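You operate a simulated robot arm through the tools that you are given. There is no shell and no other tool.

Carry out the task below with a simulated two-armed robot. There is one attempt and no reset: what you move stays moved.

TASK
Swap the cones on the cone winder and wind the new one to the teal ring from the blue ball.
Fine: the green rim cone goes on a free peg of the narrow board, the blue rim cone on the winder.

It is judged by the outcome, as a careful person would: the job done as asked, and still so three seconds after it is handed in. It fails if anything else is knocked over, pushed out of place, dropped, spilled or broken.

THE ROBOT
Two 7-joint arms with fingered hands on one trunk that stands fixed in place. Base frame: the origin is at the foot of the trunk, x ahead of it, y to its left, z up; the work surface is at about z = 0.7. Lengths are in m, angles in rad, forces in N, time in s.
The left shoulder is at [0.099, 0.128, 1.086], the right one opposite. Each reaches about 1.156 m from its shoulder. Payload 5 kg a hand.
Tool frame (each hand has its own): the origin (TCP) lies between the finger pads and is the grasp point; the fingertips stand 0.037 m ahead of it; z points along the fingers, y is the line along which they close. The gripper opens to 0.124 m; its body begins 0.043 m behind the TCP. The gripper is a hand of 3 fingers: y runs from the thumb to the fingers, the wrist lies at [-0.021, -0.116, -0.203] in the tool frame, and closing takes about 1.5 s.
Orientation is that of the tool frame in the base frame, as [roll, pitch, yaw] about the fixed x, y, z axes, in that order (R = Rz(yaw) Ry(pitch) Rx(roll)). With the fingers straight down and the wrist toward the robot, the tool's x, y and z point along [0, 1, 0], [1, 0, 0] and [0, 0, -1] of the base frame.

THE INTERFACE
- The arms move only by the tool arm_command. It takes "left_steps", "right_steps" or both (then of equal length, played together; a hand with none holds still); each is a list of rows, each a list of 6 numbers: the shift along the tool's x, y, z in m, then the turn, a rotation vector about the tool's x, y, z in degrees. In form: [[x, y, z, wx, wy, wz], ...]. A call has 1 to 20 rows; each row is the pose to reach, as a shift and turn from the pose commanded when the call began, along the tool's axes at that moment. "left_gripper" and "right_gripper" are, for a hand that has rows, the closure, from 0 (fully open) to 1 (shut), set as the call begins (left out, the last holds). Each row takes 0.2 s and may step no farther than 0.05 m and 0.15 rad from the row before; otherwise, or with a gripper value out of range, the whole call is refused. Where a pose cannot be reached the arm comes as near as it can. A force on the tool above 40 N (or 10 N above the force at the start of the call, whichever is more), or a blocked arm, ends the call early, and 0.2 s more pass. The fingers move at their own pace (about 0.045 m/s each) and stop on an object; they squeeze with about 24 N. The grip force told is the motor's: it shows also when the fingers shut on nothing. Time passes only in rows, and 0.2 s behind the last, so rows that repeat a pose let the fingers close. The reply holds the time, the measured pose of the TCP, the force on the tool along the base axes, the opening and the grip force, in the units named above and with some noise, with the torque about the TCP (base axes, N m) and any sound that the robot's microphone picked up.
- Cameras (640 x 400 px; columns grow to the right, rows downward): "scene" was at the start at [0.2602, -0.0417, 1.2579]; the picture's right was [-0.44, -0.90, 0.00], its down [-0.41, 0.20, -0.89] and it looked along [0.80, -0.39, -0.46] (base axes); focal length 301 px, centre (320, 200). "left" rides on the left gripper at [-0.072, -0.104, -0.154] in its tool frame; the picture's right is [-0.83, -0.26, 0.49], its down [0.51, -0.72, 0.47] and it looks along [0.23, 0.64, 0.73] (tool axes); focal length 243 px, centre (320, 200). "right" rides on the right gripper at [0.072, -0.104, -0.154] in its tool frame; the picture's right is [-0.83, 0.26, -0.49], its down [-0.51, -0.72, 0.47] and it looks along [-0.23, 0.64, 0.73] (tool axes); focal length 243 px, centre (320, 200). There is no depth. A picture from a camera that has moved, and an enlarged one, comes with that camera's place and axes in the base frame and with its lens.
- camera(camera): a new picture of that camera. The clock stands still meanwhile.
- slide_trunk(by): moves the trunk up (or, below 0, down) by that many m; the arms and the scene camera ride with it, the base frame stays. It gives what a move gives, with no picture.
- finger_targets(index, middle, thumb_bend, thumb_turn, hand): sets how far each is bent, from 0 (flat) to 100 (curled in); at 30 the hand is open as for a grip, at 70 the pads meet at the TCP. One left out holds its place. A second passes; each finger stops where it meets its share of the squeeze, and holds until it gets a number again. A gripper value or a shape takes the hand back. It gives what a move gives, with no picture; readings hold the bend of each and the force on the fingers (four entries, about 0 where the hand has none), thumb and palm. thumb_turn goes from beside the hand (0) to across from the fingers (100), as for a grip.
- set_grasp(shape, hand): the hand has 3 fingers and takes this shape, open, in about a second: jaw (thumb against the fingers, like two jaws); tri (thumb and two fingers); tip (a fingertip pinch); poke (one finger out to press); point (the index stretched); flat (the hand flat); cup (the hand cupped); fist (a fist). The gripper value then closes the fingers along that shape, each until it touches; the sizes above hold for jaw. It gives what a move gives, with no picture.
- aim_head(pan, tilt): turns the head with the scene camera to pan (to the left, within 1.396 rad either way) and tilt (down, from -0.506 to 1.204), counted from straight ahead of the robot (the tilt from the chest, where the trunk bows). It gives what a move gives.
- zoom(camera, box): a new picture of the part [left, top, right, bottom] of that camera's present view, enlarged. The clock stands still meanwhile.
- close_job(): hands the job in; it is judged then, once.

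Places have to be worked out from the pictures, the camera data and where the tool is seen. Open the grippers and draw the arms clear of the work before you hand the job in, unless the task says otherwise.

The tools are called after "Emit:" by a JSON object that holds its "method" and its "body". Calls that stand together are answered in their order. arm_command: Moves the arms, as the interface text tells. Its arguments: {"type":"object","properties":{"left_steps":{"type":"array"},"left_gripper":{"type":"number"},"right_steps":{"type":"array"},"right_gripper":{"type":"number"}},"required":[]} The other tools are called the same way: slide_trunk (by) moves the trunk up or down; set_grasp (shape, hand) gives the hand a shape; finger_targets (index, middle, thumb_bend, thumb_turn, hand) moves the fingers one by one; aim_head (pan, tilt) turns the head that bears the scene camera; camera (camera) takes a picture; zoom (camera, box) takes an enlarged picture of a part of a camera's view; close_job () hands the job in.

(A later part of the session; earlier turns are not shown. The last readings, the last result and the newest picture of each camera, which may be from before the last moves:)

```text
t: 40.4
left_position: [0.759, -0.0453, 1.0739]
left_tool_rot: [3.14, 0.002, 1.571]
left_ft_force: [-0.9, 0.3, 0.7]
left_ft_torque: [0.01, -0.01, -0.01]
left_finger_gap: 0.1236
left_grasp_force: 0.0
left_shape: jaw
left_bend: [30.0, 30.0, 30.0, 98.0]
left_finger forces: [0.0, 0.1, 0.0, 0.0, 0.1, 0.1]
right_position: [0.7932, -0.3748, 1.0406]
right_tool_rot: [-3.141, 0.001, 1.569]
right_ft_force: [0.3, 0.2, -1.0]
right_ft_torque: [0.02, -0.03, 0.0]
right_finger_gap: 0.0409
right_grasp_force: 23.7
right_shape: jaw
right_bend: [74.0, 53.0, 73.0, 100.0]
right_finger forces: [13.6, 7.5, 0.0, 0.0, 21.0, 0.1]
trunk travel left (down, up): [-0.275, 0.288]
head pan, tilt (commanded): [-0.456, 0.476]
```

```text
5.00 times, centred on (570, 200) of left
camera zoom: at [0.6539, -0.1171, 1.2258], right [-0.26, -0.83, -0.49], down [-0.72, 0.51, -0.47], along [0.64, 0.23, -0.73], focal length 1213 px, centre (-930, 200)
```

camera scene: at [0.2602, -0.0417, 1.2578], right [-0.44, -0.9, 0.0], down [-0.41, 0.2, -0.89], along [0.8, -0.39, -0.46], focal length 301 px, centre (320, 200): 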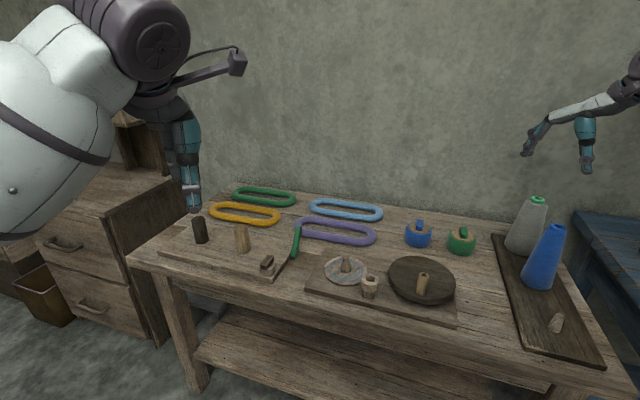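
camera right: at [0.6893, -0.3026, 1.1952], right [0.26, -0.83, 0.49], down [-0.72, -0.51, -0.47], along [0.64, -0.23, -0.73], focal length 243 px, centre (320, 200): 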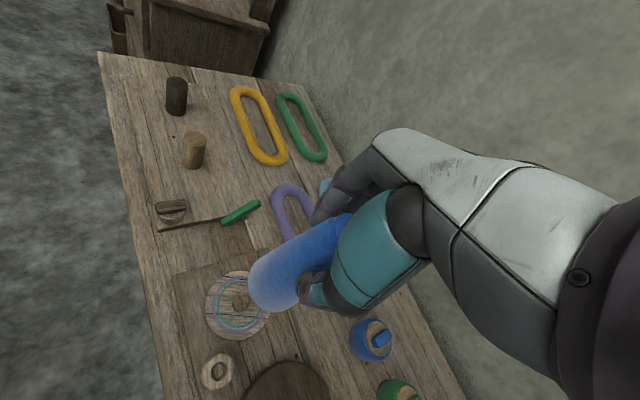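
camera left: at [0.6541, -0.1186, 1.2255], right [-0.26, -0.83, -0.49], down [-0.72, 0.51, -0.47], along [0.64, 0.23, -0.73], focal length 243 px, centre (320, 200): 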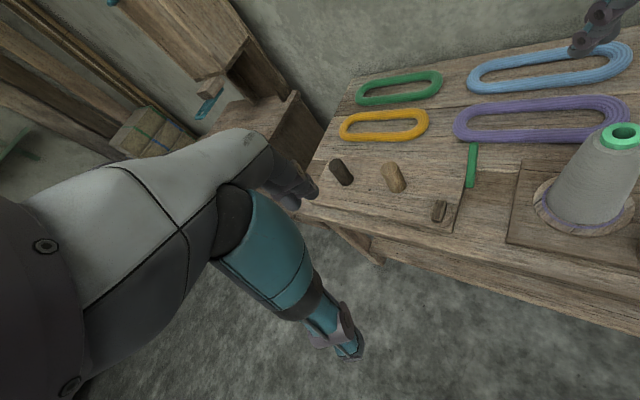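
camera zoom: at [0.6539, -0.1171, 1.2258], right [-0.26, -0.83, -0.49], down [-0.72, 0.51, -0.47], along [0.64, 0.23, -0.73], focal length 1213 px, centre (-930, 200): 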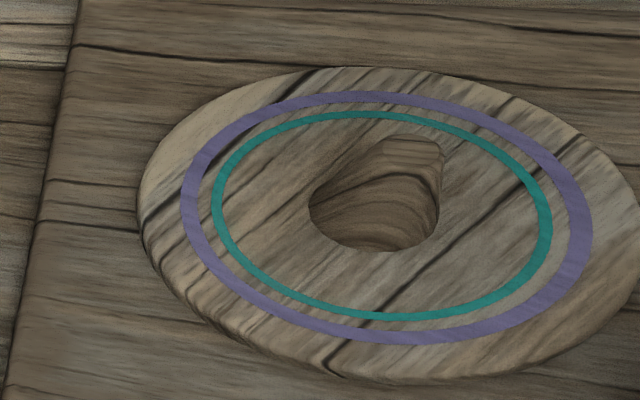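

Spindle centre comes out at [0.792, -0.379], plate z≈0.725; cone axis ≈ TCP. I'll nudge 2 mm and lower the blue cone until its base is just above the spindle tip.

Emit:
{"method": "arm_command", "body": {"right_steps": [[-0.002, 0, 0.0, 0, 0, 0], [-0.002, 0, 0.03, 0, 0, 0], [-0.002, 0, 0.06, 0, 0, 0], [-0.002, 0, 0.09, 0, 0, 0], [-0.002, 0, 0.11, 0, 0, 0], [-0.002, 0, 0.12, 0, 0, 0], [-0.002, 0, 0.12, 0, 0, 0]]}}

Emit:
{"method": "zoom", "body": {"camera": "scene", "box": [300, 180, 400, 295]}}

Emit:
{"method": "zoom", "body": {"camera": "left", "box": [520, 80, 640, 250]}}

```text
t: 42.0
left_position: [0.7592, -0.0455, 1.0736]
left_tool_rot: [-3.14, 0.001, 1.571]
left_ft_force: [-0.3, 0.2, -0.5]
left_ft_torque: [-0.01, -0.01, -0.04]
left_finger_gap: 0.1237
left_grasp_force: 0.0
left_shape: jaw
left_bend: [30.0, 30.0, 30.0, 98.0]
left_finger forces: [0.0, 0.0, 0.0, 0.1, 0.0, 0.0]
right_position: [0.7923, -0.3772, 0.9198]
right_tool_rot: [3.141, 0.0, 1.571]
right_ft_force: [-0.2, -0.5, -1.3]
right_ft_torque: [0.05, 0.0, 0.01]
right_finger_gap: 0.0411
right_grasp_force: 23.7
right_shape: jaw
right_bend: [74.0, 53.0, 73.0, 100.0]
right_finger forces: [13.5, 7.4, 0.0, 0.0, 21.0, 0.1]
trunk travel left (down, up): [-0.275, 0.288]
head pan, tilt (commanded): [-0.456, 0.476]
```

```text
3.48 times, centred on (350, 238) of scene
camera zoom: at [0.2603, -0.0417, 1.2578], right [-0.44, -0.9, 0.0], down [-0.41, 0.2, -0.89], along [0.8, -0.39, -0.46], focal length 1047 px, centre (216, 70)
```

zoom: 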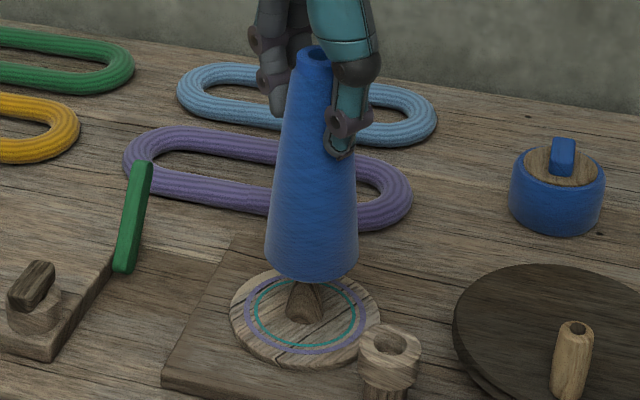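

```text
2.35 times, centred on (580, 165) of left
camera zoom: at [0.654, -0.1171, 1.2258], right [-0.26, -0.83, -0.49], down [-0.72, 0.51, -0.47], along [0.64, 0.23, -0.73], focal length 571 px, centre (-292, 282)
```

zoom: 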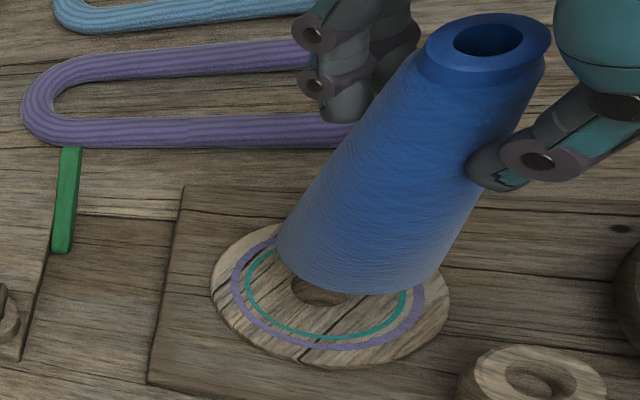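

Aligned within ~2 mm. I'll lower slowly over the spindle.

Emit:
{"method": "arm_command", "body": {"right_steps": [[0.001, 0, 0.01, 0, 0, 0], [0.0015, 0, 0.02, 0, 0, 0], [0.0015, 0, 0.03, 0, 0, 0], [0.0015, 0, 0.038, 0, 0, 0], [0.0015, 0, 0.038, 0, 0, 0]]}}

Emit:
{"method": "arm_command", "body": {"right_steps": [[0, 0, 0.002, 0, 0, 0], [0, 0, 0.004, 0, 0, 0], [0, 0, 0.006, 0, 0, 0], [0, 0, 0.006, 0, 0, 0]]}}

```text
t: 43.2
left_position: [0.7595, -0.0455, 1.0728]
left_tool_rot: [3.141, 0.001, 1.571]
left_ft_force: [0.8, -0.1, 0.3]
left_ft_torque: [-0.01, -0.03, -0.03]
left_finger_gap: 0.1237
left_grasp_force: 0.1
left_shape: jaw
left_bend: [30.0, 30.0, 30.0, 98.0]
left_finger forces: [0.0, 0.0, 0.1, 0.0, 0.0, 0.0]
right_position: [0.7917, -0.3757, 0.8846]
right_tool_rot: [-3.141, 0.0, 1.571]
right_ft_force: [-0.7, -0.7, -1.1]
right_ft_torque: [-0.01, 0.02, -0.02]
right_finger_gap: 0.041
right_grasp_force: 24.1
right_shape: jaw
right_bend: [74.0, 53.0, 73.0, 100.0]
right_finger forces: [13.6, 7.4, 0.0, 0.1, 21.0, 0.0]
trunk travel left (down, up): [-0.275, 0.288]
head pan, tilt (commanded): [-0.456, 0.476]
```

```text
t: 44.2
left_position: [0.7587, -0.0453, 1.0748]
left_tool_rot: [3.14, 0.0, 1.569]
left_ft_force: [0.1, -0.5, 0.3]
left_ft_torque: [0.01, 0.02, 0.02]
left_finger_gap: 0.1242
left_grasp_force: 0.0
left_shape: jaw
left_bend: [30.0, 30.0, 30.0, 98.0]
left_finger forces: [0.0, 0.0, 0.1, 0.0, 0.1, 0.0]
right_position: [0.7924, -0.377, 0.877]
right_tool_rot: [-3.141, -0.001, 1.571]
right_ft_force: [-0.1, -0.4, -1.0]
right_ft_torque: [0.0, 0.03, 0.02]
right_finger_gap: 0.041
right_grasp_force: 24.4
right_shape: jaw
right_bend: [74.0, 53.0, 73.0, 100.0]
right_finger forces: [13.6, 7.5, 0.0, 0.0, 21.0, 0.0]
trunk travel left (down, up): [-0.275, 0.288]
head pan, tilt (commanded): [-0.456, 0.476]
```

Still no contact at z≈0.877; I'll continue in 2 mm rows.

Emit:
{"method": "arm_command", "body": {"right_steps": [[0, 0, 0.002, 0, 0, 0], [0, 0, 0.004, 0, 0, 0], [0, 0, 0.004, 0, 0, 0]]}}

Emit:
{"method": "arm_command", "body": {"right_steps": [[0, 0, 0.002, 0, 0, 0], [0, 0, 0.003, 0, 0, 0], [0, 0, 0.003, 0, 0, 0]]}}

Emit:
{"method": "zoom", "body": {"camera": "scene", "box": [310, 200, 390, 290]}}

```text
t: 45.0
left_position: [0.7591, -0.0449, 1.0725]
left_tool_rot: [-3.141, -0.001, 1.571]
left_ft_force: [-0.1, -0.1, 0.0]
left_ft_torque: [0.04, 0.02, 0.03]
left_finger_gap: 0.1238
left_grasp_force: 0.1
left_shape: jaw
left_bend: [30.0, 30.0, 30.0, 98.0]
left_finger forces: [0.0, 0.0, 0.0, 0.0, 0.0, 0.1]
right_position: [0.793, -0.3753, 0.8732]
right_tool_rot: [-3.142, -0.001, 1.569]
right_ft_force: [-0.6, -0.5, -1.5]
right_ft_torque: [-0.01, -0.02, 0.0]
right_finger_gap: 0.0411
right_grasp_force: 23.3
right_shape: jaw
right_bend: [74.0, 53.0, 73.0, 100.0]
right_finger forces: [13.6, 7.4, 0.0, 0.1, 21.0, 0.0]
trunk travel left (down, up): [-0.275, 0.288]
head pan, tilt (commanded): [-0.456, 0.476]
```

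```text
t: 45.8
left_position: [0.7601, -0.0452, 1.073]
left_tool_rot: [-3.141, -0.002, 1.569]
left_ft_force: [-0.7, 0.3, 0.0]
left_ft_torque: [-0.02, 0.0, 0.02]
left_finger_gap: 0.1237
left_grasp_force: 0.1
left_shape: jaw
left_bend: [30.0, 30.0, 30.0, 98.0]
left_finger forces: [0.0, 0.0, 0.0, 0.1, 0.0, 0.0]
right_position: [0.7926, -0.3769, 0.8711]
right_tool_rot: [-3.141, 0.0, 1.571]
right_ft_force: [-0.6, -0.5, -1.4]
right_ft_torque: [-0.02, 0.04, 0.0]
right_finger_gap: 0.0411
right_grasp_force: 23.9
right_shape: jaw
right_bend: [74.0, 53.0, 73.0, 100.0]
right_finger forces: [13.6, 7.3, 0.0, 0.1, 21.0, 0.0]
trunk travel left (down, up): [-0.275, 0.288]
head pan, tilt (commanded): [-0.456, 0.476]
```

```text
4.44 times, centred on (350, 245) of scene
camera zoom: at [0.2603, -0.0417, 1.2578], right [-0.44, -0.9, 0.0], down [-0.41, 0.2, -0.89], along [0.8, -0.39, -0.46], focal length 1337 px, centre (187, 0)
```

zoom: 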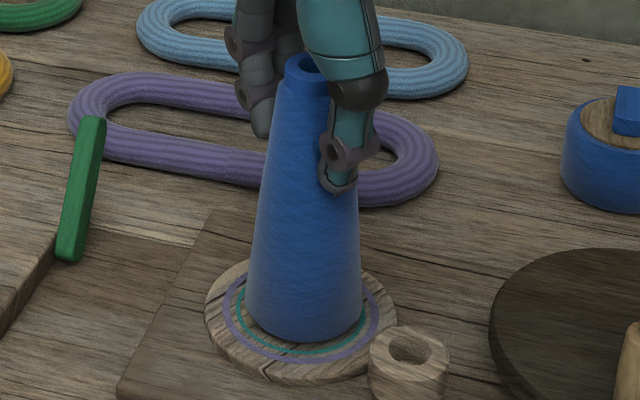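

Almost seated; I'll continue down a couple of millimetres until contact shows.

Emit:
{"method": "arm_command", "body": {"right_steps": [[0, 0, 0.001, 0, 0, 0], [0, 0, 0.002, 0, 0, 0], [0, 0, 0.002, 0, 0, 0]]}}

Emit:
{"method": "arm_command", "body": {"right_steps": [[0, 0, 0.001, 0, 0, 0], [0, 0, 0.002, 0, 0, 0], [0, 0, 0.002, 0, 0, 0]]}}

```text
t: 46.6
left_position: [0.7581, -0.0456, 1.0733]
left_tool_rot: [-3.141, 0.001, 1.572]
left_ft_force: [-0.3, 0.1, -0.1]
left_ft_torque: [-0.01, 0.0, 0.01]
left_finger_gap: 0.1237
left_grasp_force: 0.1
left_shape: jaw
left_bend: [30.0, 30.0, 30.0, 98.0]
left_finger forces: [0.1, 0.1, 0.0, 0.1, 0.0, 0.0]
right_position: [0.7923, -0.3759, 0.8693]
right_tool_rot: [3.138, 0.0, 1.572]
right_ft_force: [1.1, -0.4, 3.9]
right_ft_torque: [-0.01, 0.0, 0.0]
right_finger_gap: 0.0411
right_grasp_force: 23.7
right_shape: jaw
right_bend: [74.0, 53.0, 73.0, 100.0]
right_finger forces: [13.8, 8.3, 0.1, 0.0, 21.8, 0.0]
trunk travel left (down, up): [-0.275, 0.288]
head pan, tilt (commanded): [-0.456, 0.476]
```

```text
t: 47.4
left_position: [0.7582, -0.0442, 1.0752]
left_tool_rot: [-3.142, 0.0, 1.57]
left_ft_force: [-0.4, -0.3, -0.1]
left_ft_torque: [0.0, -0.02, -0.03]
left_finger_gap: 0.1235
left_grasp_force: 0.1
left_shape: jaw
left_bend: [30.0, 30.0, 30.0, 98.0]
left_finger forces: [0.0, 0.0, 0.0, 0.0, 0.1, 0.1]
right_position: [0.7918, -0.375, 0.8686]
right_tool_rot: [3.137, -0.001, 1.571]
right_ft_force: [3.2, -2.6, 14.9]
right_ft_torque: [-0.1, -0.13, -0.03]
right_finger_gap: 0.0413
right_grasp_force: 23.9
right_shape: jaw
right_bend: [74.0, 53.0, 74.0, 100.0]
right_finger forces: [16.0, 10.4, 0.1, 0.0, 23.7, 0.0]
trunk travel left (down, up): [-0.275, 0.288]
head pan, tilt (commanded): [-0.456, 0.476]
```

The cone is firmly seated (15 N reaction at z≈0.869, matching the old cone's height). I'll open the hand with a tiny relief upward.

Emit:
{"method": "arm_command", "body": {"right_steps": [[0, 0, -0.003, 0, 0, 0], [0, 0, -0.003, 0, 0, 0], [0, 0, -0.003, 0, 0, 0], [0, 0, -0.003, 0, 0, 0], [0, 0, -0.003, 0, 0, 0], [0, 0, -0.003, 0, 0, 0], [0, 0, -0.003, 0, 0, 0], [0, 0, -0.003, 0, 0, 0]], "right_gripper": 0}}

Emit:
{"method": "zoom", "body": {"camera": "scene", "box": [310, 200, 390, 290]}}

```text
t: 49.2
left_position: [0.7593, -0.0452, 1.0736]
left_tool_rot: [-3.14, 0.0, 1.571]
left_ft_force: [0.3, 0.2, 0.4]
left_ft_torque: [-0.03, 0.02, -0.02]
left_finger_gap: 0.1236
left_grasp_force: 0.1
left_shape: jaw
left_bend: [30.0, 30.0, 30.0, 98.0]
left_finger forces: [0.0, 0.0, 0.0, 0.1, 0.1, 0.0]
right_position: [0.7932, -0.3766, 0.8712]
right_tool_rot: [3.141, 0.0, 1.57]
right_ft_force: [0.5, -0.5, -0.5]
right_ft_torque: [-0.04, -0.01, 0.02]
right_finger_gap: 0.1236
right_grasp_force: 0.1
right_shape: jaw
right_bend: [30.0, 30.0, 30.0, 98.0]
right_finger forces: [0.0, 0.0, 0.0, 0.1, 0.0, 0.0]
trunk travel left (down, up): [-0.275, 0.288]
head pan, tilt (commanded): [-0.456, 0.476]
```

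```text
4.44 times, centred on (350, 245) of scene
camera zoom: at [0.2601, -0.0417, 1.2579], right [-0.44, -0.9, 0.0], down [-0.41, 0.2, -0.89], along [0.8, -0.39, -0.46], focal length 1337 px, centre (187, 0)
```

zoom: 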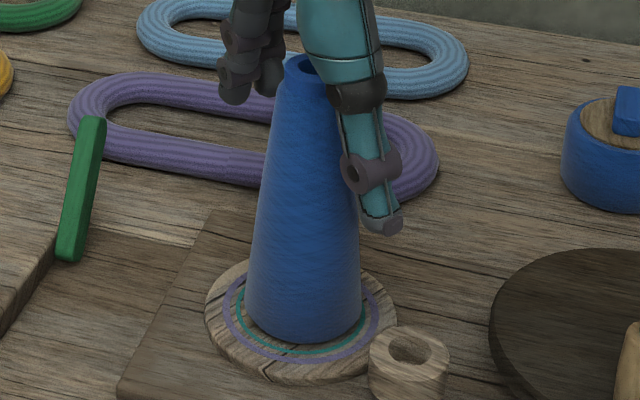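

The blue cone sits well inside the teal ring. I'll raise the hand and look at the blue ball and its tab from the hand camera.

Emit:
{"method": "arm_command", "body": {"right_steps": [[0, 0, -0.03, 0, 0, 0], [0, 0, -0.06, 0, 0, 0], [0, 0, -0.1, 0, 0, 0], [0, 0, -0.14, 0, 0, 0], [0, 0, -0.15, 0, 0, 0]]}}

Emit:
{"method": "arm_command", "body": {"right_steps": [[-0.03, -0.025, 0, 0, 0, 0], [-0.07, -0.05, 0, 0, 0, 0], [-0.11, -0.075, 0, 0, 0, 0], [-0.15, -0.095, 0, 0, 0, 0], [-0.19, -0.11, 0, 0, 0, 0], [-0.23, -0.11, 0, 0, 0, 0], [-0.27, -0.11, 0, 0, 0, 0], [-0.3, -0.11, 0, 0, 0, 0], [-0.3, -0.11, 0, 0, 0, 0]]}}

Emit:
{"method": "camera", "body": {"camera": "right"}}

Emit:
{"method": "camera", "body": {"camera": "scene"}}

```text
t: 50.4
left_position: [0.758, -0.0452, 1.0737]
left_tool_rot: [-3.141, -0.002, 1.57]
left_ft_force: [0.2, -0.6, 1.0]
left_ft_torque: [0.02, 0.06, 0.03]
left_finger_gap: 0.1237
left_grasp_force: 0.1
left_shape: jaw
left_bend: [30.0, 30.0, 30.0, 98.0]
left_finger forces: [0.1, 0.1, 0.1, 0.1, 0.0, 0.0]
right_position: [0.7931, -0.3766, 1.018]
right_tool_rot: [-3.139, -0.001, 1.57]
right_ft_force: [0.2, -0.5, -0.3]
right_ft_torque: [0.01, -0.01, -0.03]
right_finger_gap: 0.1239
right_grasp_force: 0.1
right_shape: jaw
right_bend: [30.0, 30.0, 30.0, 98.0]
right_finger forces: [0.0, 0.1, 0.0, 0.0, 0.0, 0.0]
trunk travel left (down, up): [-0.275, 0.288]
head pan, tilt (commanded): [-0.456, 0.476]
```

```text
t: 52.4
left_position: [0.759, -0.0436, 1.074]
left_tool_rot: [3.14, 0.002, 1.572]
left_ft_force: [-0.1, 0.1, 0.0]
left_ft_torque: [-0.01, 0.01, -0.04]
left_finger_gap: 0.1239
left_grasp_force: 0.1
left_shape: jaw
left_bend: [30.0, 30.0, 30.0, 98.0]
left_finger forces: [0.0, 0.0, 0.0, 0.1, 0.0, 0.0]
right_position: [0.6843, -0.6753, 1.0187]
right_tool_rot: [3.141, 0.001, 1.57]
right_ft_force: [-0.2, 0.3, -0.2]
right_ft_torque: [0.04, 0.0, -0.01]
right_finger_gap: 0.1238
right_grasp_force: 0.1
right_shape: jaw
right_bend: [30.0, 30.0, 30.0, 98.0]
right_finger forces: [0.1, 0.1, 0.0, 0.1, 0.0, 0.0]
trunk travel left (down, up): [-0.275, 0.288]
head pan, tilt (commanded): [-0.456, 0.476]
```

```text
taken
camera right: at [0.5796, -0.6034, 1.1734], right [0.26, -0.83, 0.49], down [-0.72, -0.51, -0.47], along [0.64, -0.23, -0.73], focal length 243 px, centre (320, 200)
```

right: 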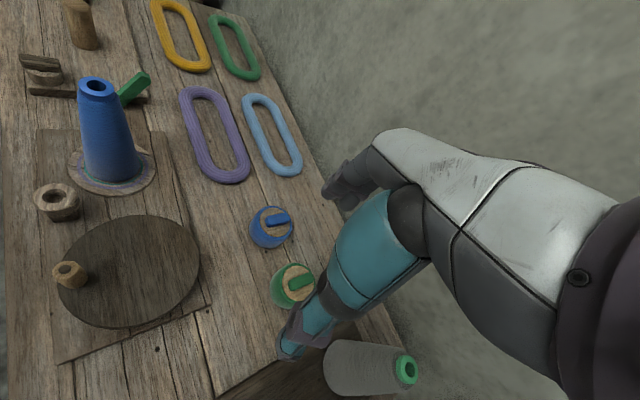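

```text
taken
camera scene: at [0.2601, -0.0414, 1.2579], right [-0.44, -0.9, 0.0], down [-0.41, 0.2, -0.89], along [0.8, -0.39, -0.46], focal length 301 px, centre (320, 200)
```

scene: 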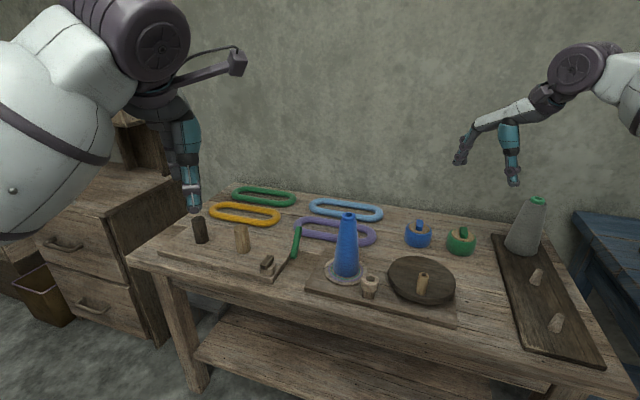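

Emit:
{"method": "zoom", "body": {"camera": "right", "box": [235, 190, 325, 255]}}

Emit:
{"method": "zoom", "body": {"camera": "scene", "box": [398, 212, 442, 254]}}

Emit:
{"method": "zoom", "body": {"camera": "right", "box": [20, 170, 110, 235]}}

Emit:
{"method": "zoom", "body": {"camera": "scene", "box": [345, 262, 400, 308]}}

```text
6.15 times, centred on (280, 222) of right
camera zoom: at [0.5796, -0.6034, 1.1734], right [0.26, -0.83, 0.49], down [-0.72, -0.51, -0.47], along [0.64, -0.23, -0.73], focal length 1493 px, centre (566, 62)
```

zoom: 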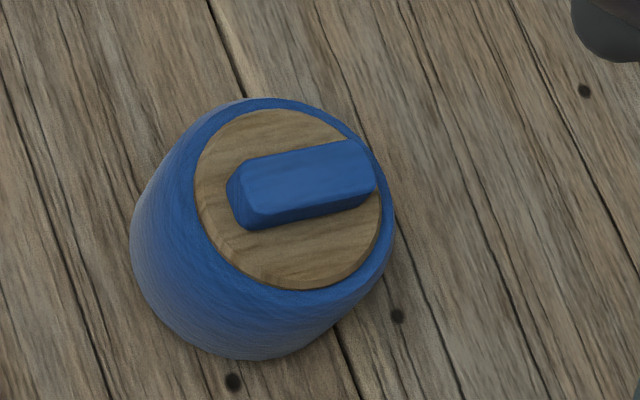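

```text
9.52 times, centred on (420, 233) of scene
camera zoom: at [0.2601, -0.0414, 1.2579], right [-0.44, -0.9, 0.0], down [-0.41, 0.2, -0.89], along [0.8, -0.39, -0.46], focal length 2866 px, centre (-632, -114)
```

zoom: 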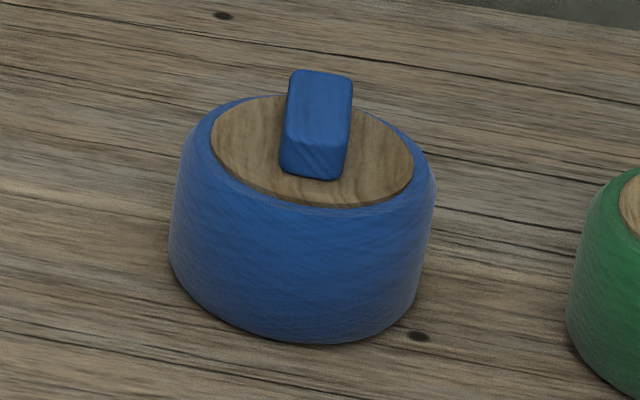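

```text
6.15 times, centred on (65, 202) of right
camera zoom: at [0.5796, -0.6034, 1.1734], right [0.26, -0.83, 0.49], down [-0.72, -0.51, -0.47], along [0.64, -0.23, -0.73], focal length 1493 px, centre (1889, 185)
```

zoom: 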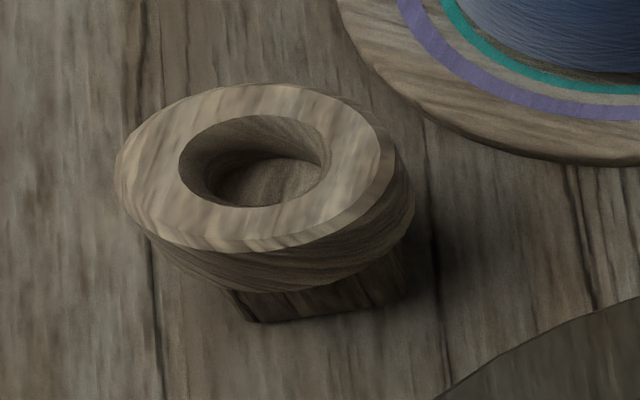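

```text
8.70 times, centred on (372, 285) of scene
camera zoom: at [0.2601, -0.0414, 1.2579], right [-0.44, -0.9, 0.0], down [-0.41, 0.2, -0.89], along [0.8, -0.39, -0.46], focal length 2617 px, centre (-136, -539)
```

zoom: 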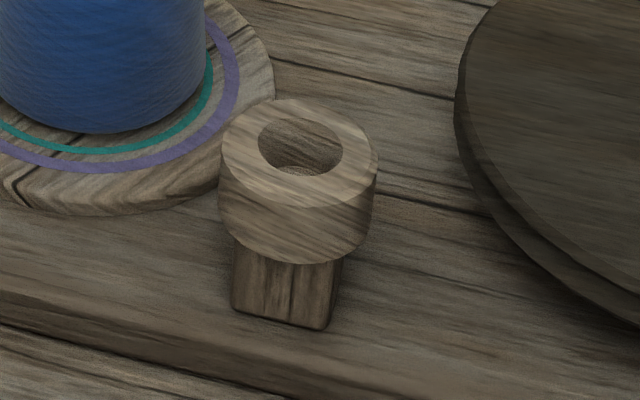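

The tab is a bar about 42 × 18 × 19 mm, centred near [0.829, -0.660], top z≈0.777, on the ball's disc (z≈0.758), lying along the [0.72,-0.69] direction; the cup hole is ~24 mm wide. It needs a fingertip pinch, so I'll set the "tip" shape here in free air and close it to see where the tips meet.

Emit:
{"method": "set_grasp", "body": {"hand": "right", "shape": "tip"}}

Emit:
{"method": "zoom", "body": {"camera": "scene", "box": [430, 90, 560, 200]}}

Emit:
{"method": "camera", "body": {"camera": "right"}}

```text
t: 53.3
left_position: [0.7593, -0.0457, 1.0734]
left_tool_rot: [-3.141, 0.0, 1.572]
left_ft_force: [0.0, -0.2, -0.3]
left_ft_torque: [-0.01, -0.03, -0.01]
left_finger_gap: 0.1235
left_grasp_force: 0.0
left_shape: jaw
left_bend: [30.0, 30.0, 30.0, 98.0]
left_finger forces: [0.0, 0.0, 0.0, 0.1, 0.0, 0.0]
right_position: [0.6824, -0.6754, 1.019]
right_tool_rot: [-3.141, -0.001, 1.57]
right_ft_force: [0.2, 0.4, -1.5]
right_ft_torque: [0.03, -0.01, 0.0]
right_finger_gap: 0.1237
right_grasp_force: 0.0
right_shape: tip
right_bend: [30.0, 98.0, 30.0, 98.0]
right_finger forces: [0.1, 0.0, 0.1, 0.1, 0.0, 0.0]
trunk travel left (down, up): [-0.275, 0.288]
head pan, tilt (commanded): [-0.456, 0.476]
```

```text
3.64 times, centred on (495, 145) of scene
camera zoom: at [0.2602, -0.0416, 1.2578], right [-0.44, -0.9, 0.0], down [-0.41, 0.2, -0.89], along [0.8, -0.39, -0.46], focal length 1094 px, centre (-316, 400)
```

zoom: 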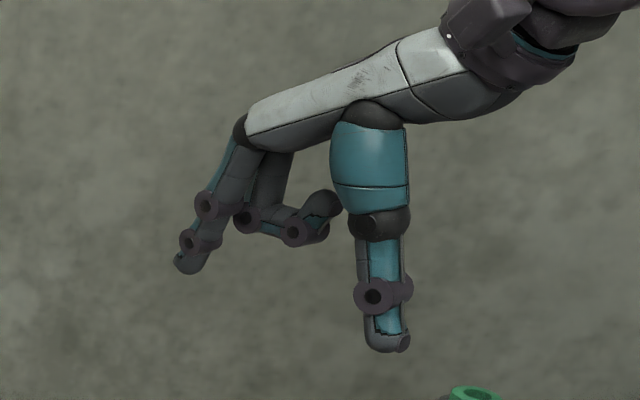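

```text
taken
camera right: at [0.5797, -0.6033, 1.1732], right [0.26, -0.83, 0.49], down [-0.72, -0.51, -0.47], along [0.64, -0.23, -0.73], focal length 243 px, centre (320, 200)
```

right: 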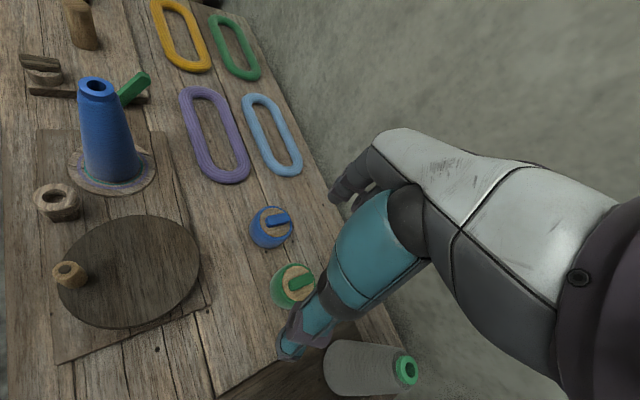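

The index is on the +x(tool) side; the middle is curled away. Now I'll close it in the air to see where thumb and index tips meet.

Emit:
{"method": "arm_command", "body": {"right_steps": [[0, 0, 0, 0, 0, 0], [0, 0, 0, 0, 0, 0], [0, 0, 0, 0, 0, 0], [0, 0, 0, 0, 0, 0], [0, 0, 0, 0, 0, 0], [0, 0, 0, 0, 0, 0], [0, 0, 0, 0, 0, 0], [0, 0, 0, 0, 0, 0], [0, 0, 0, 0, 0, 0]], "right_gripper": 1}}

Emit:
{"method": "zoom", "body": {"camera": "scene", "box": [430, 90, 560, 200]}}

Emit:
{"method": "camera", "body": {"camera": "right"}}

Emit:
{"method": "zoom", "body": {"camera": "right", "box": [240, 160, 400, 320]}}

```text
t: 55.3
left_position: [0.7596, -0.0444, 1.0732]
left_tool_rot: [-3.141, -0.001, 1.569]
left_ft_force: [-0.2, -0.1, -0.9]
left_ft_torque: [-0.01, -0.01, 0.03]
left_finger_gap: 0.1237
left_grasp_force: 0.1
left_shape: jaw
left_bend: [30.0, 30.0, 30.0, 98.0]
left_finger forces: [0.0, 0.0, 0.0, 0.0, 0.0, 0.0]
right_position: [0.6828, -0.6775, 1.0197]
right_tool_rot: [-3.141, 0.0, 1.571]
right_ft_force: [0.4, 1.0, -0.7]
right_ft_torque: [-0.02, 0.0, -0.01]
right_finger_gap: 0.0
right_grasp_force: 24.4
right_shape: tip
right_bend: [70.0, 100.0, 58.0, 100.0]
right_finger forces: [0.0, 0.1, 0.0, 0.0, 0.0, 0.1]
trunk travel left (down, up): [-0.275, 0.288]
head pan, tilt (commanded): [-0.456, 0.476]
```

```text
3.64 times, centred on (495, 145) of scene
camera zoom: at [0.2602, -0.0417, 1.2579], right [-0.44, -0.9, 0.0], down [-0.41, 0.2, -0.89], along [0.8, -0.39, -0.46], focal length 1094 px, centre (-316, 400)
```

zoom: 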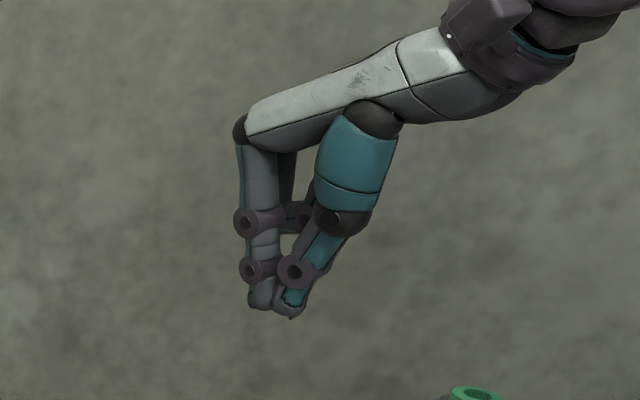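

```text
taken
camera right: at [0.5797, -0.6033, 1.1732], right [0.26, -0.83, 0.49], down [-0.72, -0.51, -0.47], along [0.64, -0.23, -0.73], focal length 243 px, centre (320, 200)
```

right: 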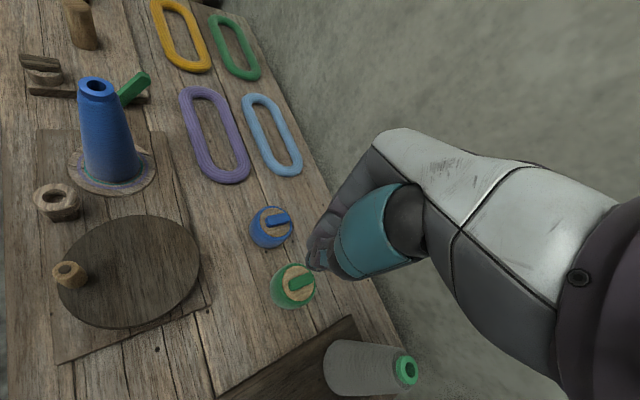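

```text
2.50 times, centred on (320, 240) of right
camera zoom: at [0.5797, -0.6033, 1.1732], right [0.26, -0.83, 0.49], down [-0.72, -0.51, -0.47], along [0.64, -0.23, -0.73], focal length 606 px, centre (320, 100)
```

zoom: 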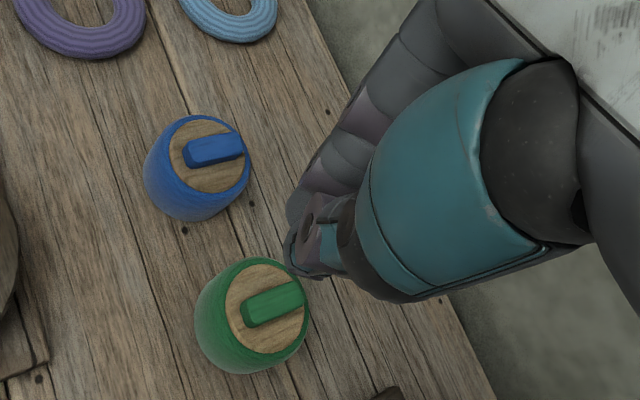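

The tips meet about 35 mm below the TCP, slightly to tool +x. A three-finger pinch would hold the bar more steadily, so I'll test "tri" in the air too.

Emit:
{"method": "set_grasp", "body": {"hand": "right", "shape": "tri"}}

Emit:
{"method": "arm_command", "body": {"right_steps": [[0, 0, 0, 0, 0, 0], [0, 0, 0, 0, 0, 0], [0, 0, 0, 0, 0, 0], [0, 0, 0, 0, 0, 0], [0, 0, 0, 0, 0, 0], [0, 0, 0, 0, 0, 0], [0, 0, 0, 0, 0, 0], [0, 0, 0, 0, 0, 0], [0, 0, 0, 0, 0, 0]], "right_gripper": 1}}

Emit:
{"method": "zoom", "body": {"camera": "scene", "box": [430, 90, 560, 200]}}

Emit:
{"method": "zoom", "body": {"camera": "right", "box": [240, 160, 400, 320]}}

```text
t: 56.2
left_position: [0.7582, -0.0447, 1.0741]
left_tool_rot: [3.141, 0.0, 1.569]
left_ft_force: [0.6, 0.5, 0.4]
left_ft_torque: [0.02, -0.02, 0.0]
left_finger_gap: 0.1237
left_grasp_force: 0.1
left_shape: jaw
left_bend: [30.0, 30.0, 30.0, 98.0]
left_finger forces: [0.0, 0.0, 0.1, 0.0, 0.0, 0.0]
right_position: [0.6824, -0.6759, 1.019]
right_tool_rot: [3.141, 0.0, 1.571]
right_ft_force: [0.1, -0.2, -0.5]
right_ft_torque: [-0.01, -0.02, 0.01]
right_finger_gap: 0.1234
right_grasp_force: 0.1
right_shape: tri
right_bend: [30.0, 30.0, 30.0, 98.0]
right_finger forces: [0.1, 0.0, 0.0, 0.1, 0.1, 0.0]
trunk travel left (down, up): [-0.275, 0.288]
head pan, tilt (commanded): [-0.456, 0.476]
```

```text
t: 58.2
left_position: [0.7591, -0.0458, 1.0741]
left_tool_rot: [-3.141, 0.0, 1.57]
left_ft_force: [-0.4, -0.6, -0.2]
left_ft_torque: [0.02, 0.01, 0.01]
left_finger_gap: 0.1238
left_grasp_force: 0.1
left_shape: jaw
left_bend: [30.0, 30.0, 30.0, 98.0]
left_finger forces: [0.0, 0.0, 0.0, 0.0, 0.1, 0.0]
right_position: [0.6818, -0.6763, 1.0195]
right_tool_rot: [-3.141, 0.001, 1.571]
right_ft_force: [0.1, -0.1, 0.5]
right_ft_torque: [-0.01, 0.02, -0.03]
right_finger_gap: 0.0001
right_grasp_force: 23.5
right_shape: tri
right_bend: [70.0, 70.0, 57.0, 100.0]
right_finger forces: [0.0, 0.1, 0.0, 0.0, 0.0, 0.1]
trunk travel left (down, up): [-0.275, 0.288]
head pan, tilt (commanded): [-0.456, 0.476]
```

```text
3.64 times, centred on (495, 145) of scene
camera zoom: at [0.2602, -0.0417, 1.2579], right [-0.44, -0.9, 0.0], down [-0.41, 0.2, -0.89], along [0.8, -0.39, -0.46], focal length 1094 px, centre (-316, 400)
```

zoom: 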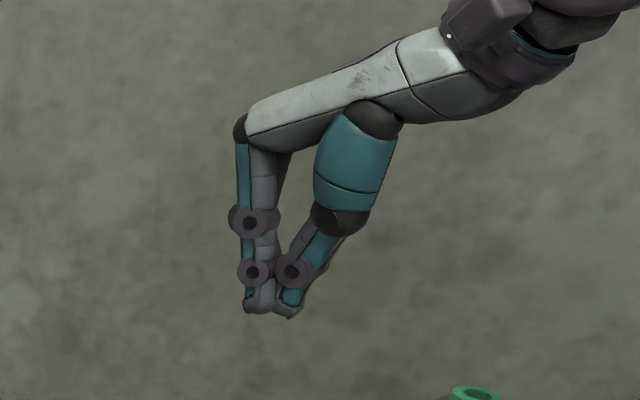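

```text
2.50 times, centred on (320, 240) of right
camera zoom: at [0.5797, -0.6033, 1.1732], right [0.26, -0.83, 0.49], down [-0.72, -0.51, -0.47], along [0.64, -0.23, -0.73], focal length 606 px, centre (320, 100)
```

zoom: 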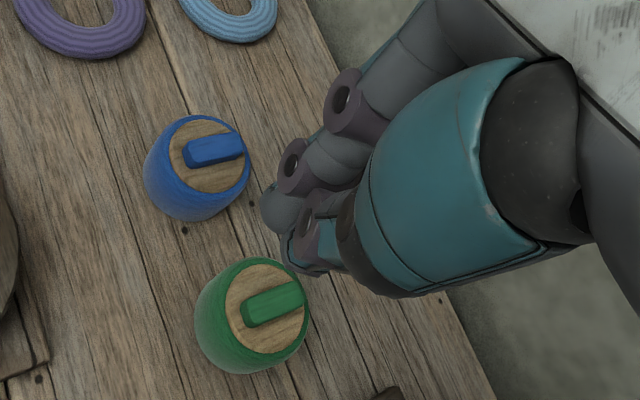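

The "tri" pinch closes cleanly with two fingers against the thumb, tips ~37 mm ahead of the TCP. I'll reopen and turn the hand +46° about the vertical, so the fingers close across the bar's width, and see whether the arm can reach that.

Emit:
{"method": "arm_command", "body": {"right_steps": [[0, 0, 0, 0, 0, -8], [0, 0, 0, 0, 0, -16], [0, 0, 0, 0, 0, -24], [0, 0, 0, 0, 0, -32], [0, 0, 0, 0, 0, -40], [0, 0, 0, 0, 0, -46], [0, 0, 0, 0, 0, -46], [0, 0, 0, 0, 0, -46]], "right_gripper": 0.3}}

Emit:
{"method": "camera", "body": {"camera": "scene"}}

Emit:
{"method": "camera", "body": {"camera": "right"}}

```text
t: 60.0
left_position: [0.7599, -0.0465, 1.0749]
left_tool_rot: [-3.14, 0.001, 1.571]
left_ft_force: [-0.1, 0.1, 0.0]
left_ft_torque: [0.0, 0.0, -0.02]
left_finger_gap: 0.1237
left_grasp_force: 0.0
left_shape: jaw
left_bend: [30.0, 30.0, 30.0, 98.0]
left_finger forces: [0.0, 0.0, 0.0, 0.0, 0.1, 0.1]
right_position: [0.6825, -0.6759, 1.0197]
right_tool_rot: [-3.14, 0.002, 2.373]
right_ft_force: [0.9, 0.9, -0.1]
right_ft_torque: [0.01, 0.01, 0.01]
right_finger_gap: 0.0866
right_grasp_force: 0.0
right_shape: tri
right_bend: [73.0, 37.0, 59.0, 99.0]
right_finger forces: [0.0, 0.0, 0.0, 0.0, 0.0, 0.0]
trunk travel left (down, up): [-0.275, 0.288]
head pan, tilt (commanded): [-0.456, 0.476]
```

```text
taken
camera scene: at [0.2603, -0.0417, 1.2578], right [-0.44, -0.9, 0.0], down [-0.41, 0.2, -0.89], along [0.8, -0.39, -0.46], focal length 301 px, centre (320, 200)
```

scene: 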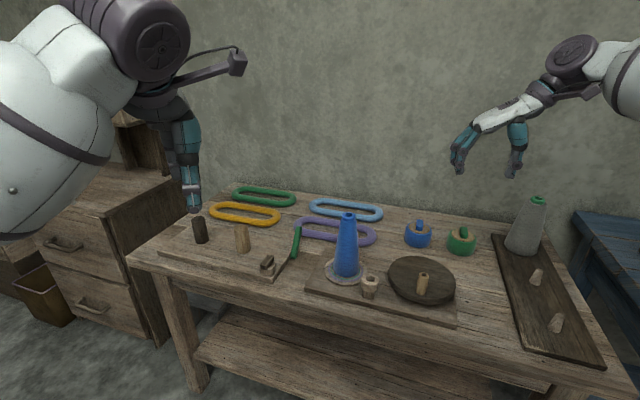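

```text
taken
camera right: at [0.5594, -0.7005, 1.1738], right [0.78, -0.39, 0.49], down [-0.14, -0.87, -0.47], along [0.61, 0.3, -0.73], focal length 243 px, centre (320, 200)
```

right: 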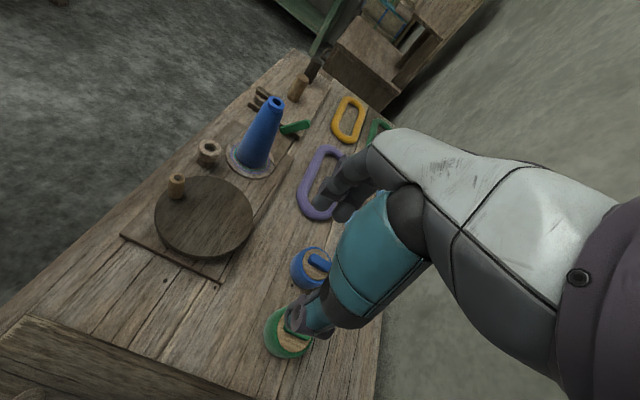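

The pose is reached, but the finger readings look odd (index 73, middle 37). I'll zoom in on the fingers.

Emit:
{"method": "zoom", "body": {"camera": "scene", "box": [430, 90, 560, 200]}}

Emit:
{"method": "zoom", "body": {"camera": "right", "box": [260, 140, 420, 360]}}

```text
3.64 times, centred on (495, 145) of scene
camera zoom: at [0.2603, -0.0417, 1.2578], right [-0.44, -0.9, 0.0], down [-0.41, 0.2, -0.89], along [0.8, -0.39, -0.46], focal length 1094 px, centre (-316, 400)
```

zoom: 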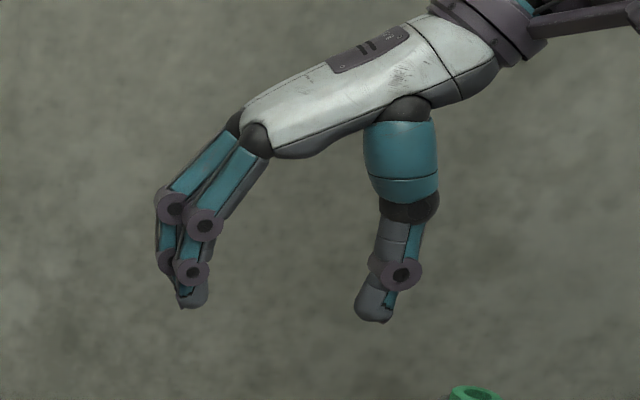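

```text
1.82 times, centred on (340, 250) of right
camera zoom: at [0.5594, -0.7005, 1.1738], right [0.78, -0.39, 0.49], down [-0.14, -0.87, -0.47], along [0.61, 0.3, -0.73], focal length 441 px, centre (284, 109)
```

zoom: 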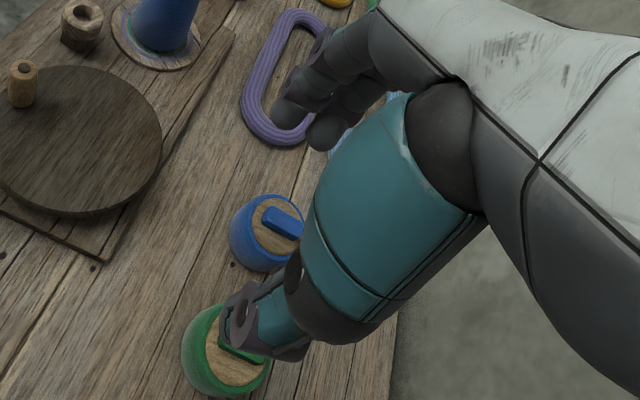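

The fingers look fine in the picture. I'll move over the bar (TCP target ≈ [0.8326, -0.6635]) and lower to z≈0.90, then check the alignment.

Emit:
{"method": "arm_command", "body": {"right_steps": [[-0.025, 0.0285, 0, 0, 0, 0], [-0.05, 0.057, 0, 0, 0, 0], [-0.075, 0.0855, 0, 0, 0, 0], [-0.0992, 0.1132, 0, 0, 0, 0], [-0.0992, 0.1132, 0.03, 0, 0, 0], [-0.0992, 0.1132, 0.07, 0, 0, 0], [-0.0992, 0.1132, 0.11, 0, 0, 0], [-0.0992, 0.1132, 0.12, 0, 0, 0], [-0.0992, 0.1132, 0.12, 0, 0, 0]], "right_gripper": 0.5}}

Emit:
{"method": "zoom", "body": {"camera": "scene", "box": [370, 160, 480, 260]}}

Emit:
{"method": "camera", "body": {"camera": "right"}}

Emit:
{"method": "zoom", "body": {"camera": "right", "box": [240, 180, 360, 340]}}

```text
t: 62.0
left_position: [0.7604, -0.0458, 1.0727]
left_tool_rot: [-3.14, 0.001, 1.57]
left_ft_force: [0.2, -1.1, 0.5]
left_ft_torque: [0.01, -0.03, -0.03]
left_finger_gap: 0.1237
left_grasp_force: 0.1
left_shape: jaw
left_bend: [30.0, 30.0, 30.0, 98.0]
left_finger forces: [0.1, 0.1, 0.0, 0.1, 0.1, 0.0]
right_position: [0.8321, -0.6634, 0.9005]
right_tool_rot: [3.141, 0.001, 2.373]
right_ft_force: [0.1, -1.1, -0.5]
right_ft_torque: [-0.02, 0.03, 0.0]
right_finger_gap: 0.0623
right_grasp_force: 0.1
right_shape: tri
right_bend: [74.0, 45.0, 69.0, 100.0]
right_finger forces: [0.1, 0.1, 0.1, 0.0, 0.0, 0.1]
trunk travel left (down, up): [-0.275, 0.288]
head pan, tilt (commanded): [-0.456, 0.476]
```

```text
4.00 times, centred on (425, 210) of scene
camera zoom: at [0.2604, -0.0417, 1.2578], right [-0.44, -0.9, 0.0], down [-0.41, 0.2, -0.89], along [0.8, -0.39, -0.46], focal length 1204 px, centre (-100, 160)
```

zoom: 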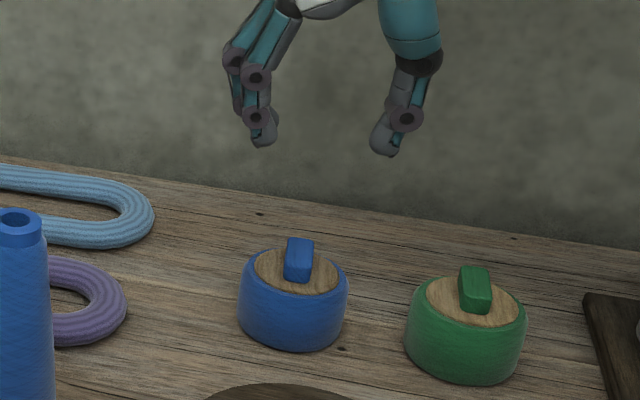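

```text
taken
camera right: at [0.7088, -0.6882, 1.0532], right [0.78, -0.39, 0.49], down [-0.14, -0.87, -0.47], along [0.61, 0.3, -0.73], focal length 243 px, centre (320, 200)
```

right: 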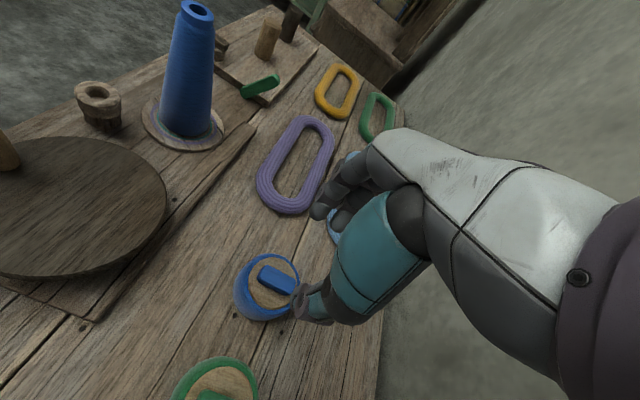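

```text
2.50 times, centred on (300, 260) of right
camera zoom: at [0.7088, -0.6882, 1.0532], right [0.78, -0.39, 0.49], down [-0.14, -0.87, -0.47], along [0.61, 0.3, -0.73], focal length 606 px, centre (370, 50)
```

zoom: 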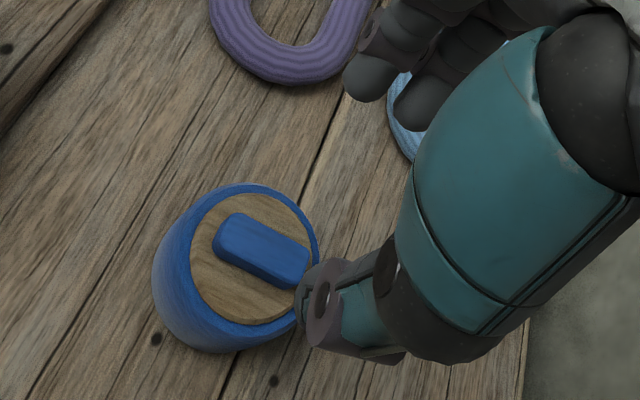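

Bar centre from this view ≈ [0.830, -0.6625], and the pinch centre is right below the TCP, aligned within ~1–2 mm. I'll lower to TCP z≈0.805 with the half-closed hand (tips just above the ball's top).

Emit:
{"method": "arm_command", "body": {"right_steps": [[0, 0, 0.03, 0, 0, 0], [0, 0, 0.06, 0, 0, 0], [0, 0, 0.08, 0, 0, 0], [0, 0, 0.09, 0, 0, 0], [0, 0, 0.0955, 0, 0, 0], [0, 0, 0.0955, 0, 0, 0]], "right_gripper": 0.55}}

Emit:
{"method": "zoom", "body": {"camera": "scene", "box": [380, 180, 470, 260]}}

Emit:
{"method": "zoom", "body": {"camera": "right", "box": [240, 160, 380, 340]}}

```text
t: 63.4
left_position: [0.759, -0.0455, 1.0742]
left_tool_rot: [3.141, 0.001, 1.571]
left_ft_force: [0.2, 0.0, 0.3]
left_ft_torque: [0.0, 0.01, -0.03]
left_finger_gap: 0.1234
left_grasp_force: 0.1
left_shape: jaw
left_bend: [30.0, 30.0, 30.0, 98.0]
left_finger forces: [0.0, 0.0, 0.0, 0.0, 0.0, 0.2]
right_position: [0.833, -0.6639, 0.8041]
right_tool_rot: [3.14, 0.0, 2.375]
right_ft_force: [0.5, 0.8, 0.4]
right_ft_torque: [0.02, -0.03, 0.03]
right_finger_gap: 0.0564
right_grasp_force: 0.1
right_shape: tri
right_bend: [74.0, 47.0, 71.0, 100.0]
right_finger forces: [0.0, 0.0, 0.0, 0.0, 0.0, 0.0]
trunk travel left (down, up): [-0.275, 0.288]
head pan, tilt (commanded): [-0.456, 0.476]
```

```text
5.00 times, centred on (425, 220) of scene
camera zoom: at [0.2601, -0.0417, 1.2579], right [-0.44, -0.9, 0.0], down [-0.41, 0.2, -0.89], along [0.8, -0.39, -0.46], focal length 1505 px, centre (-205, 100)
```

zoom: 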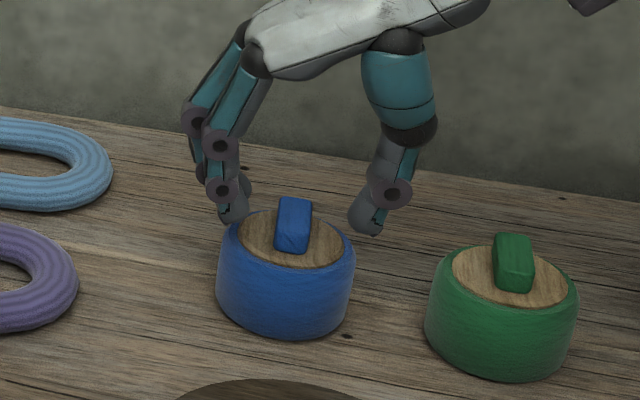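

```text
2.22 times, centred on (310, 250) of right
camera zoom: at [0.7088, -0.6879, 0.9582], right [0.78, -0.39, 0.49], down [-0.14, -0.87, -0.47], along [0.61, 0.3, -0.73], focal length 539 px, centre (342, 89)
```

zoom: 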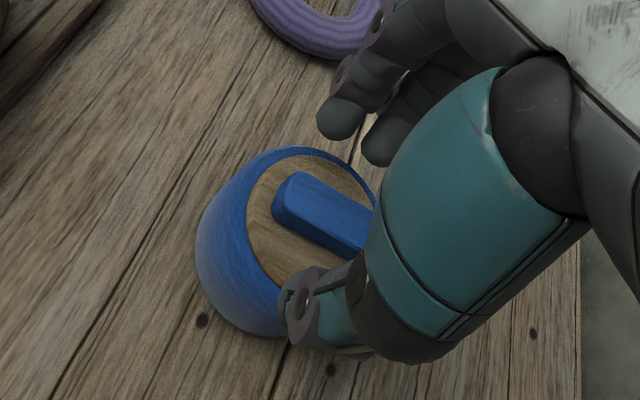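

The bar sits between the thumb and the two fingertips. I'll close the pinch.

Emit:
{"method": "arm_command", "body": {"right_steps": [[0, 0, 0, 0, 0, 0], [0, 0, 0, 0, 0, 0], [0, 0, 0, 0, 0, 0], [0, 0, 0, 0, 0, 0], [0, 0, 0, 0, 0, 0], [0, 0, 0, 0, 0, 0], [0, 0, 0, 0, 0, 0]], "right_gripper": 1}}

Emit:
{"method": "zoom", "body": {"camera": "scene", "box": [380, 180, 470, 260]}}

Emit:
{"method": "zoom", "body": {"camera": "right", "box": [240, 160, 380, 340]}}

```text
t: 65.0
left_position: [0.7587, -0.0445, 1.0751]
left_tool_rot: [3.14, 0.001, 1.57]
left_ft_force: [0.9, 0.2, -1.0]
left_ft_torque: [-0.01, -0.01, 0.03]
left_finger_gap: 0.124
left_grasp_force: 0.1
left_shape: jaw
left_bend: [30.0, 30.0, 30.0, 98.0]
left_finger forces: [0.0, 0.1, 0.0, 0.0, 0.1, 0.0]
right_position: [0.8323, -0.6624, 0.8056]
right_tool_rot: [-3.141, 0.002, 2.374]
right_ft_force: [3.1, -1.4, 6.8]
right_ft_torque: [-0.02, -0.17, 0.0]
right_finger_gap: 0.006
right_grasp_force: 24.0
right_shape: tri
right_bend: [72.0, 67.0, 73.0, 100.0]
right_finger forces: [6.6, 15.0, 0.1, 0.1, 17.9, 0.0]
trunk travel left (down, up): [-0.275, 0.288]
head pan, tilt (commanded): [-0.456, 0.476]
```

```text
5.00 times, centred on (425, 220) of scene
camera zoom: at [0.2596, -0.0411, 1.258], right [-0.44, -0.9, 0.0], down [-0.41, 0.2, -0.89], along [0.8, -0.39, -0.46], focal length 1505 px, centre (-205, 100)
```

zoom: 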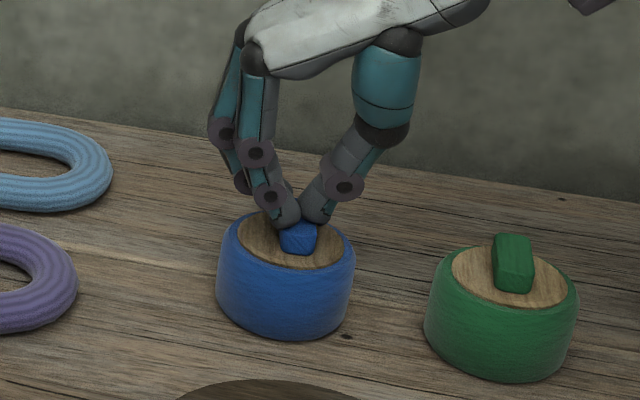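

```text
2.22 times, centred on (310, 250) of right
camera zoom: at [0.7085, -0.6874, 0.9592], right [0.78, -0.39, 0.49], down [-0.14, -0.87, -0.47], along [0.61, 0.3, -0.73], focal length 539 px, centre (342, 89)
```

zoom: 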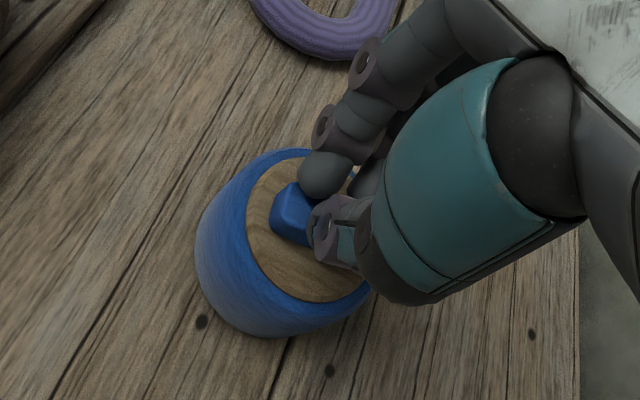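

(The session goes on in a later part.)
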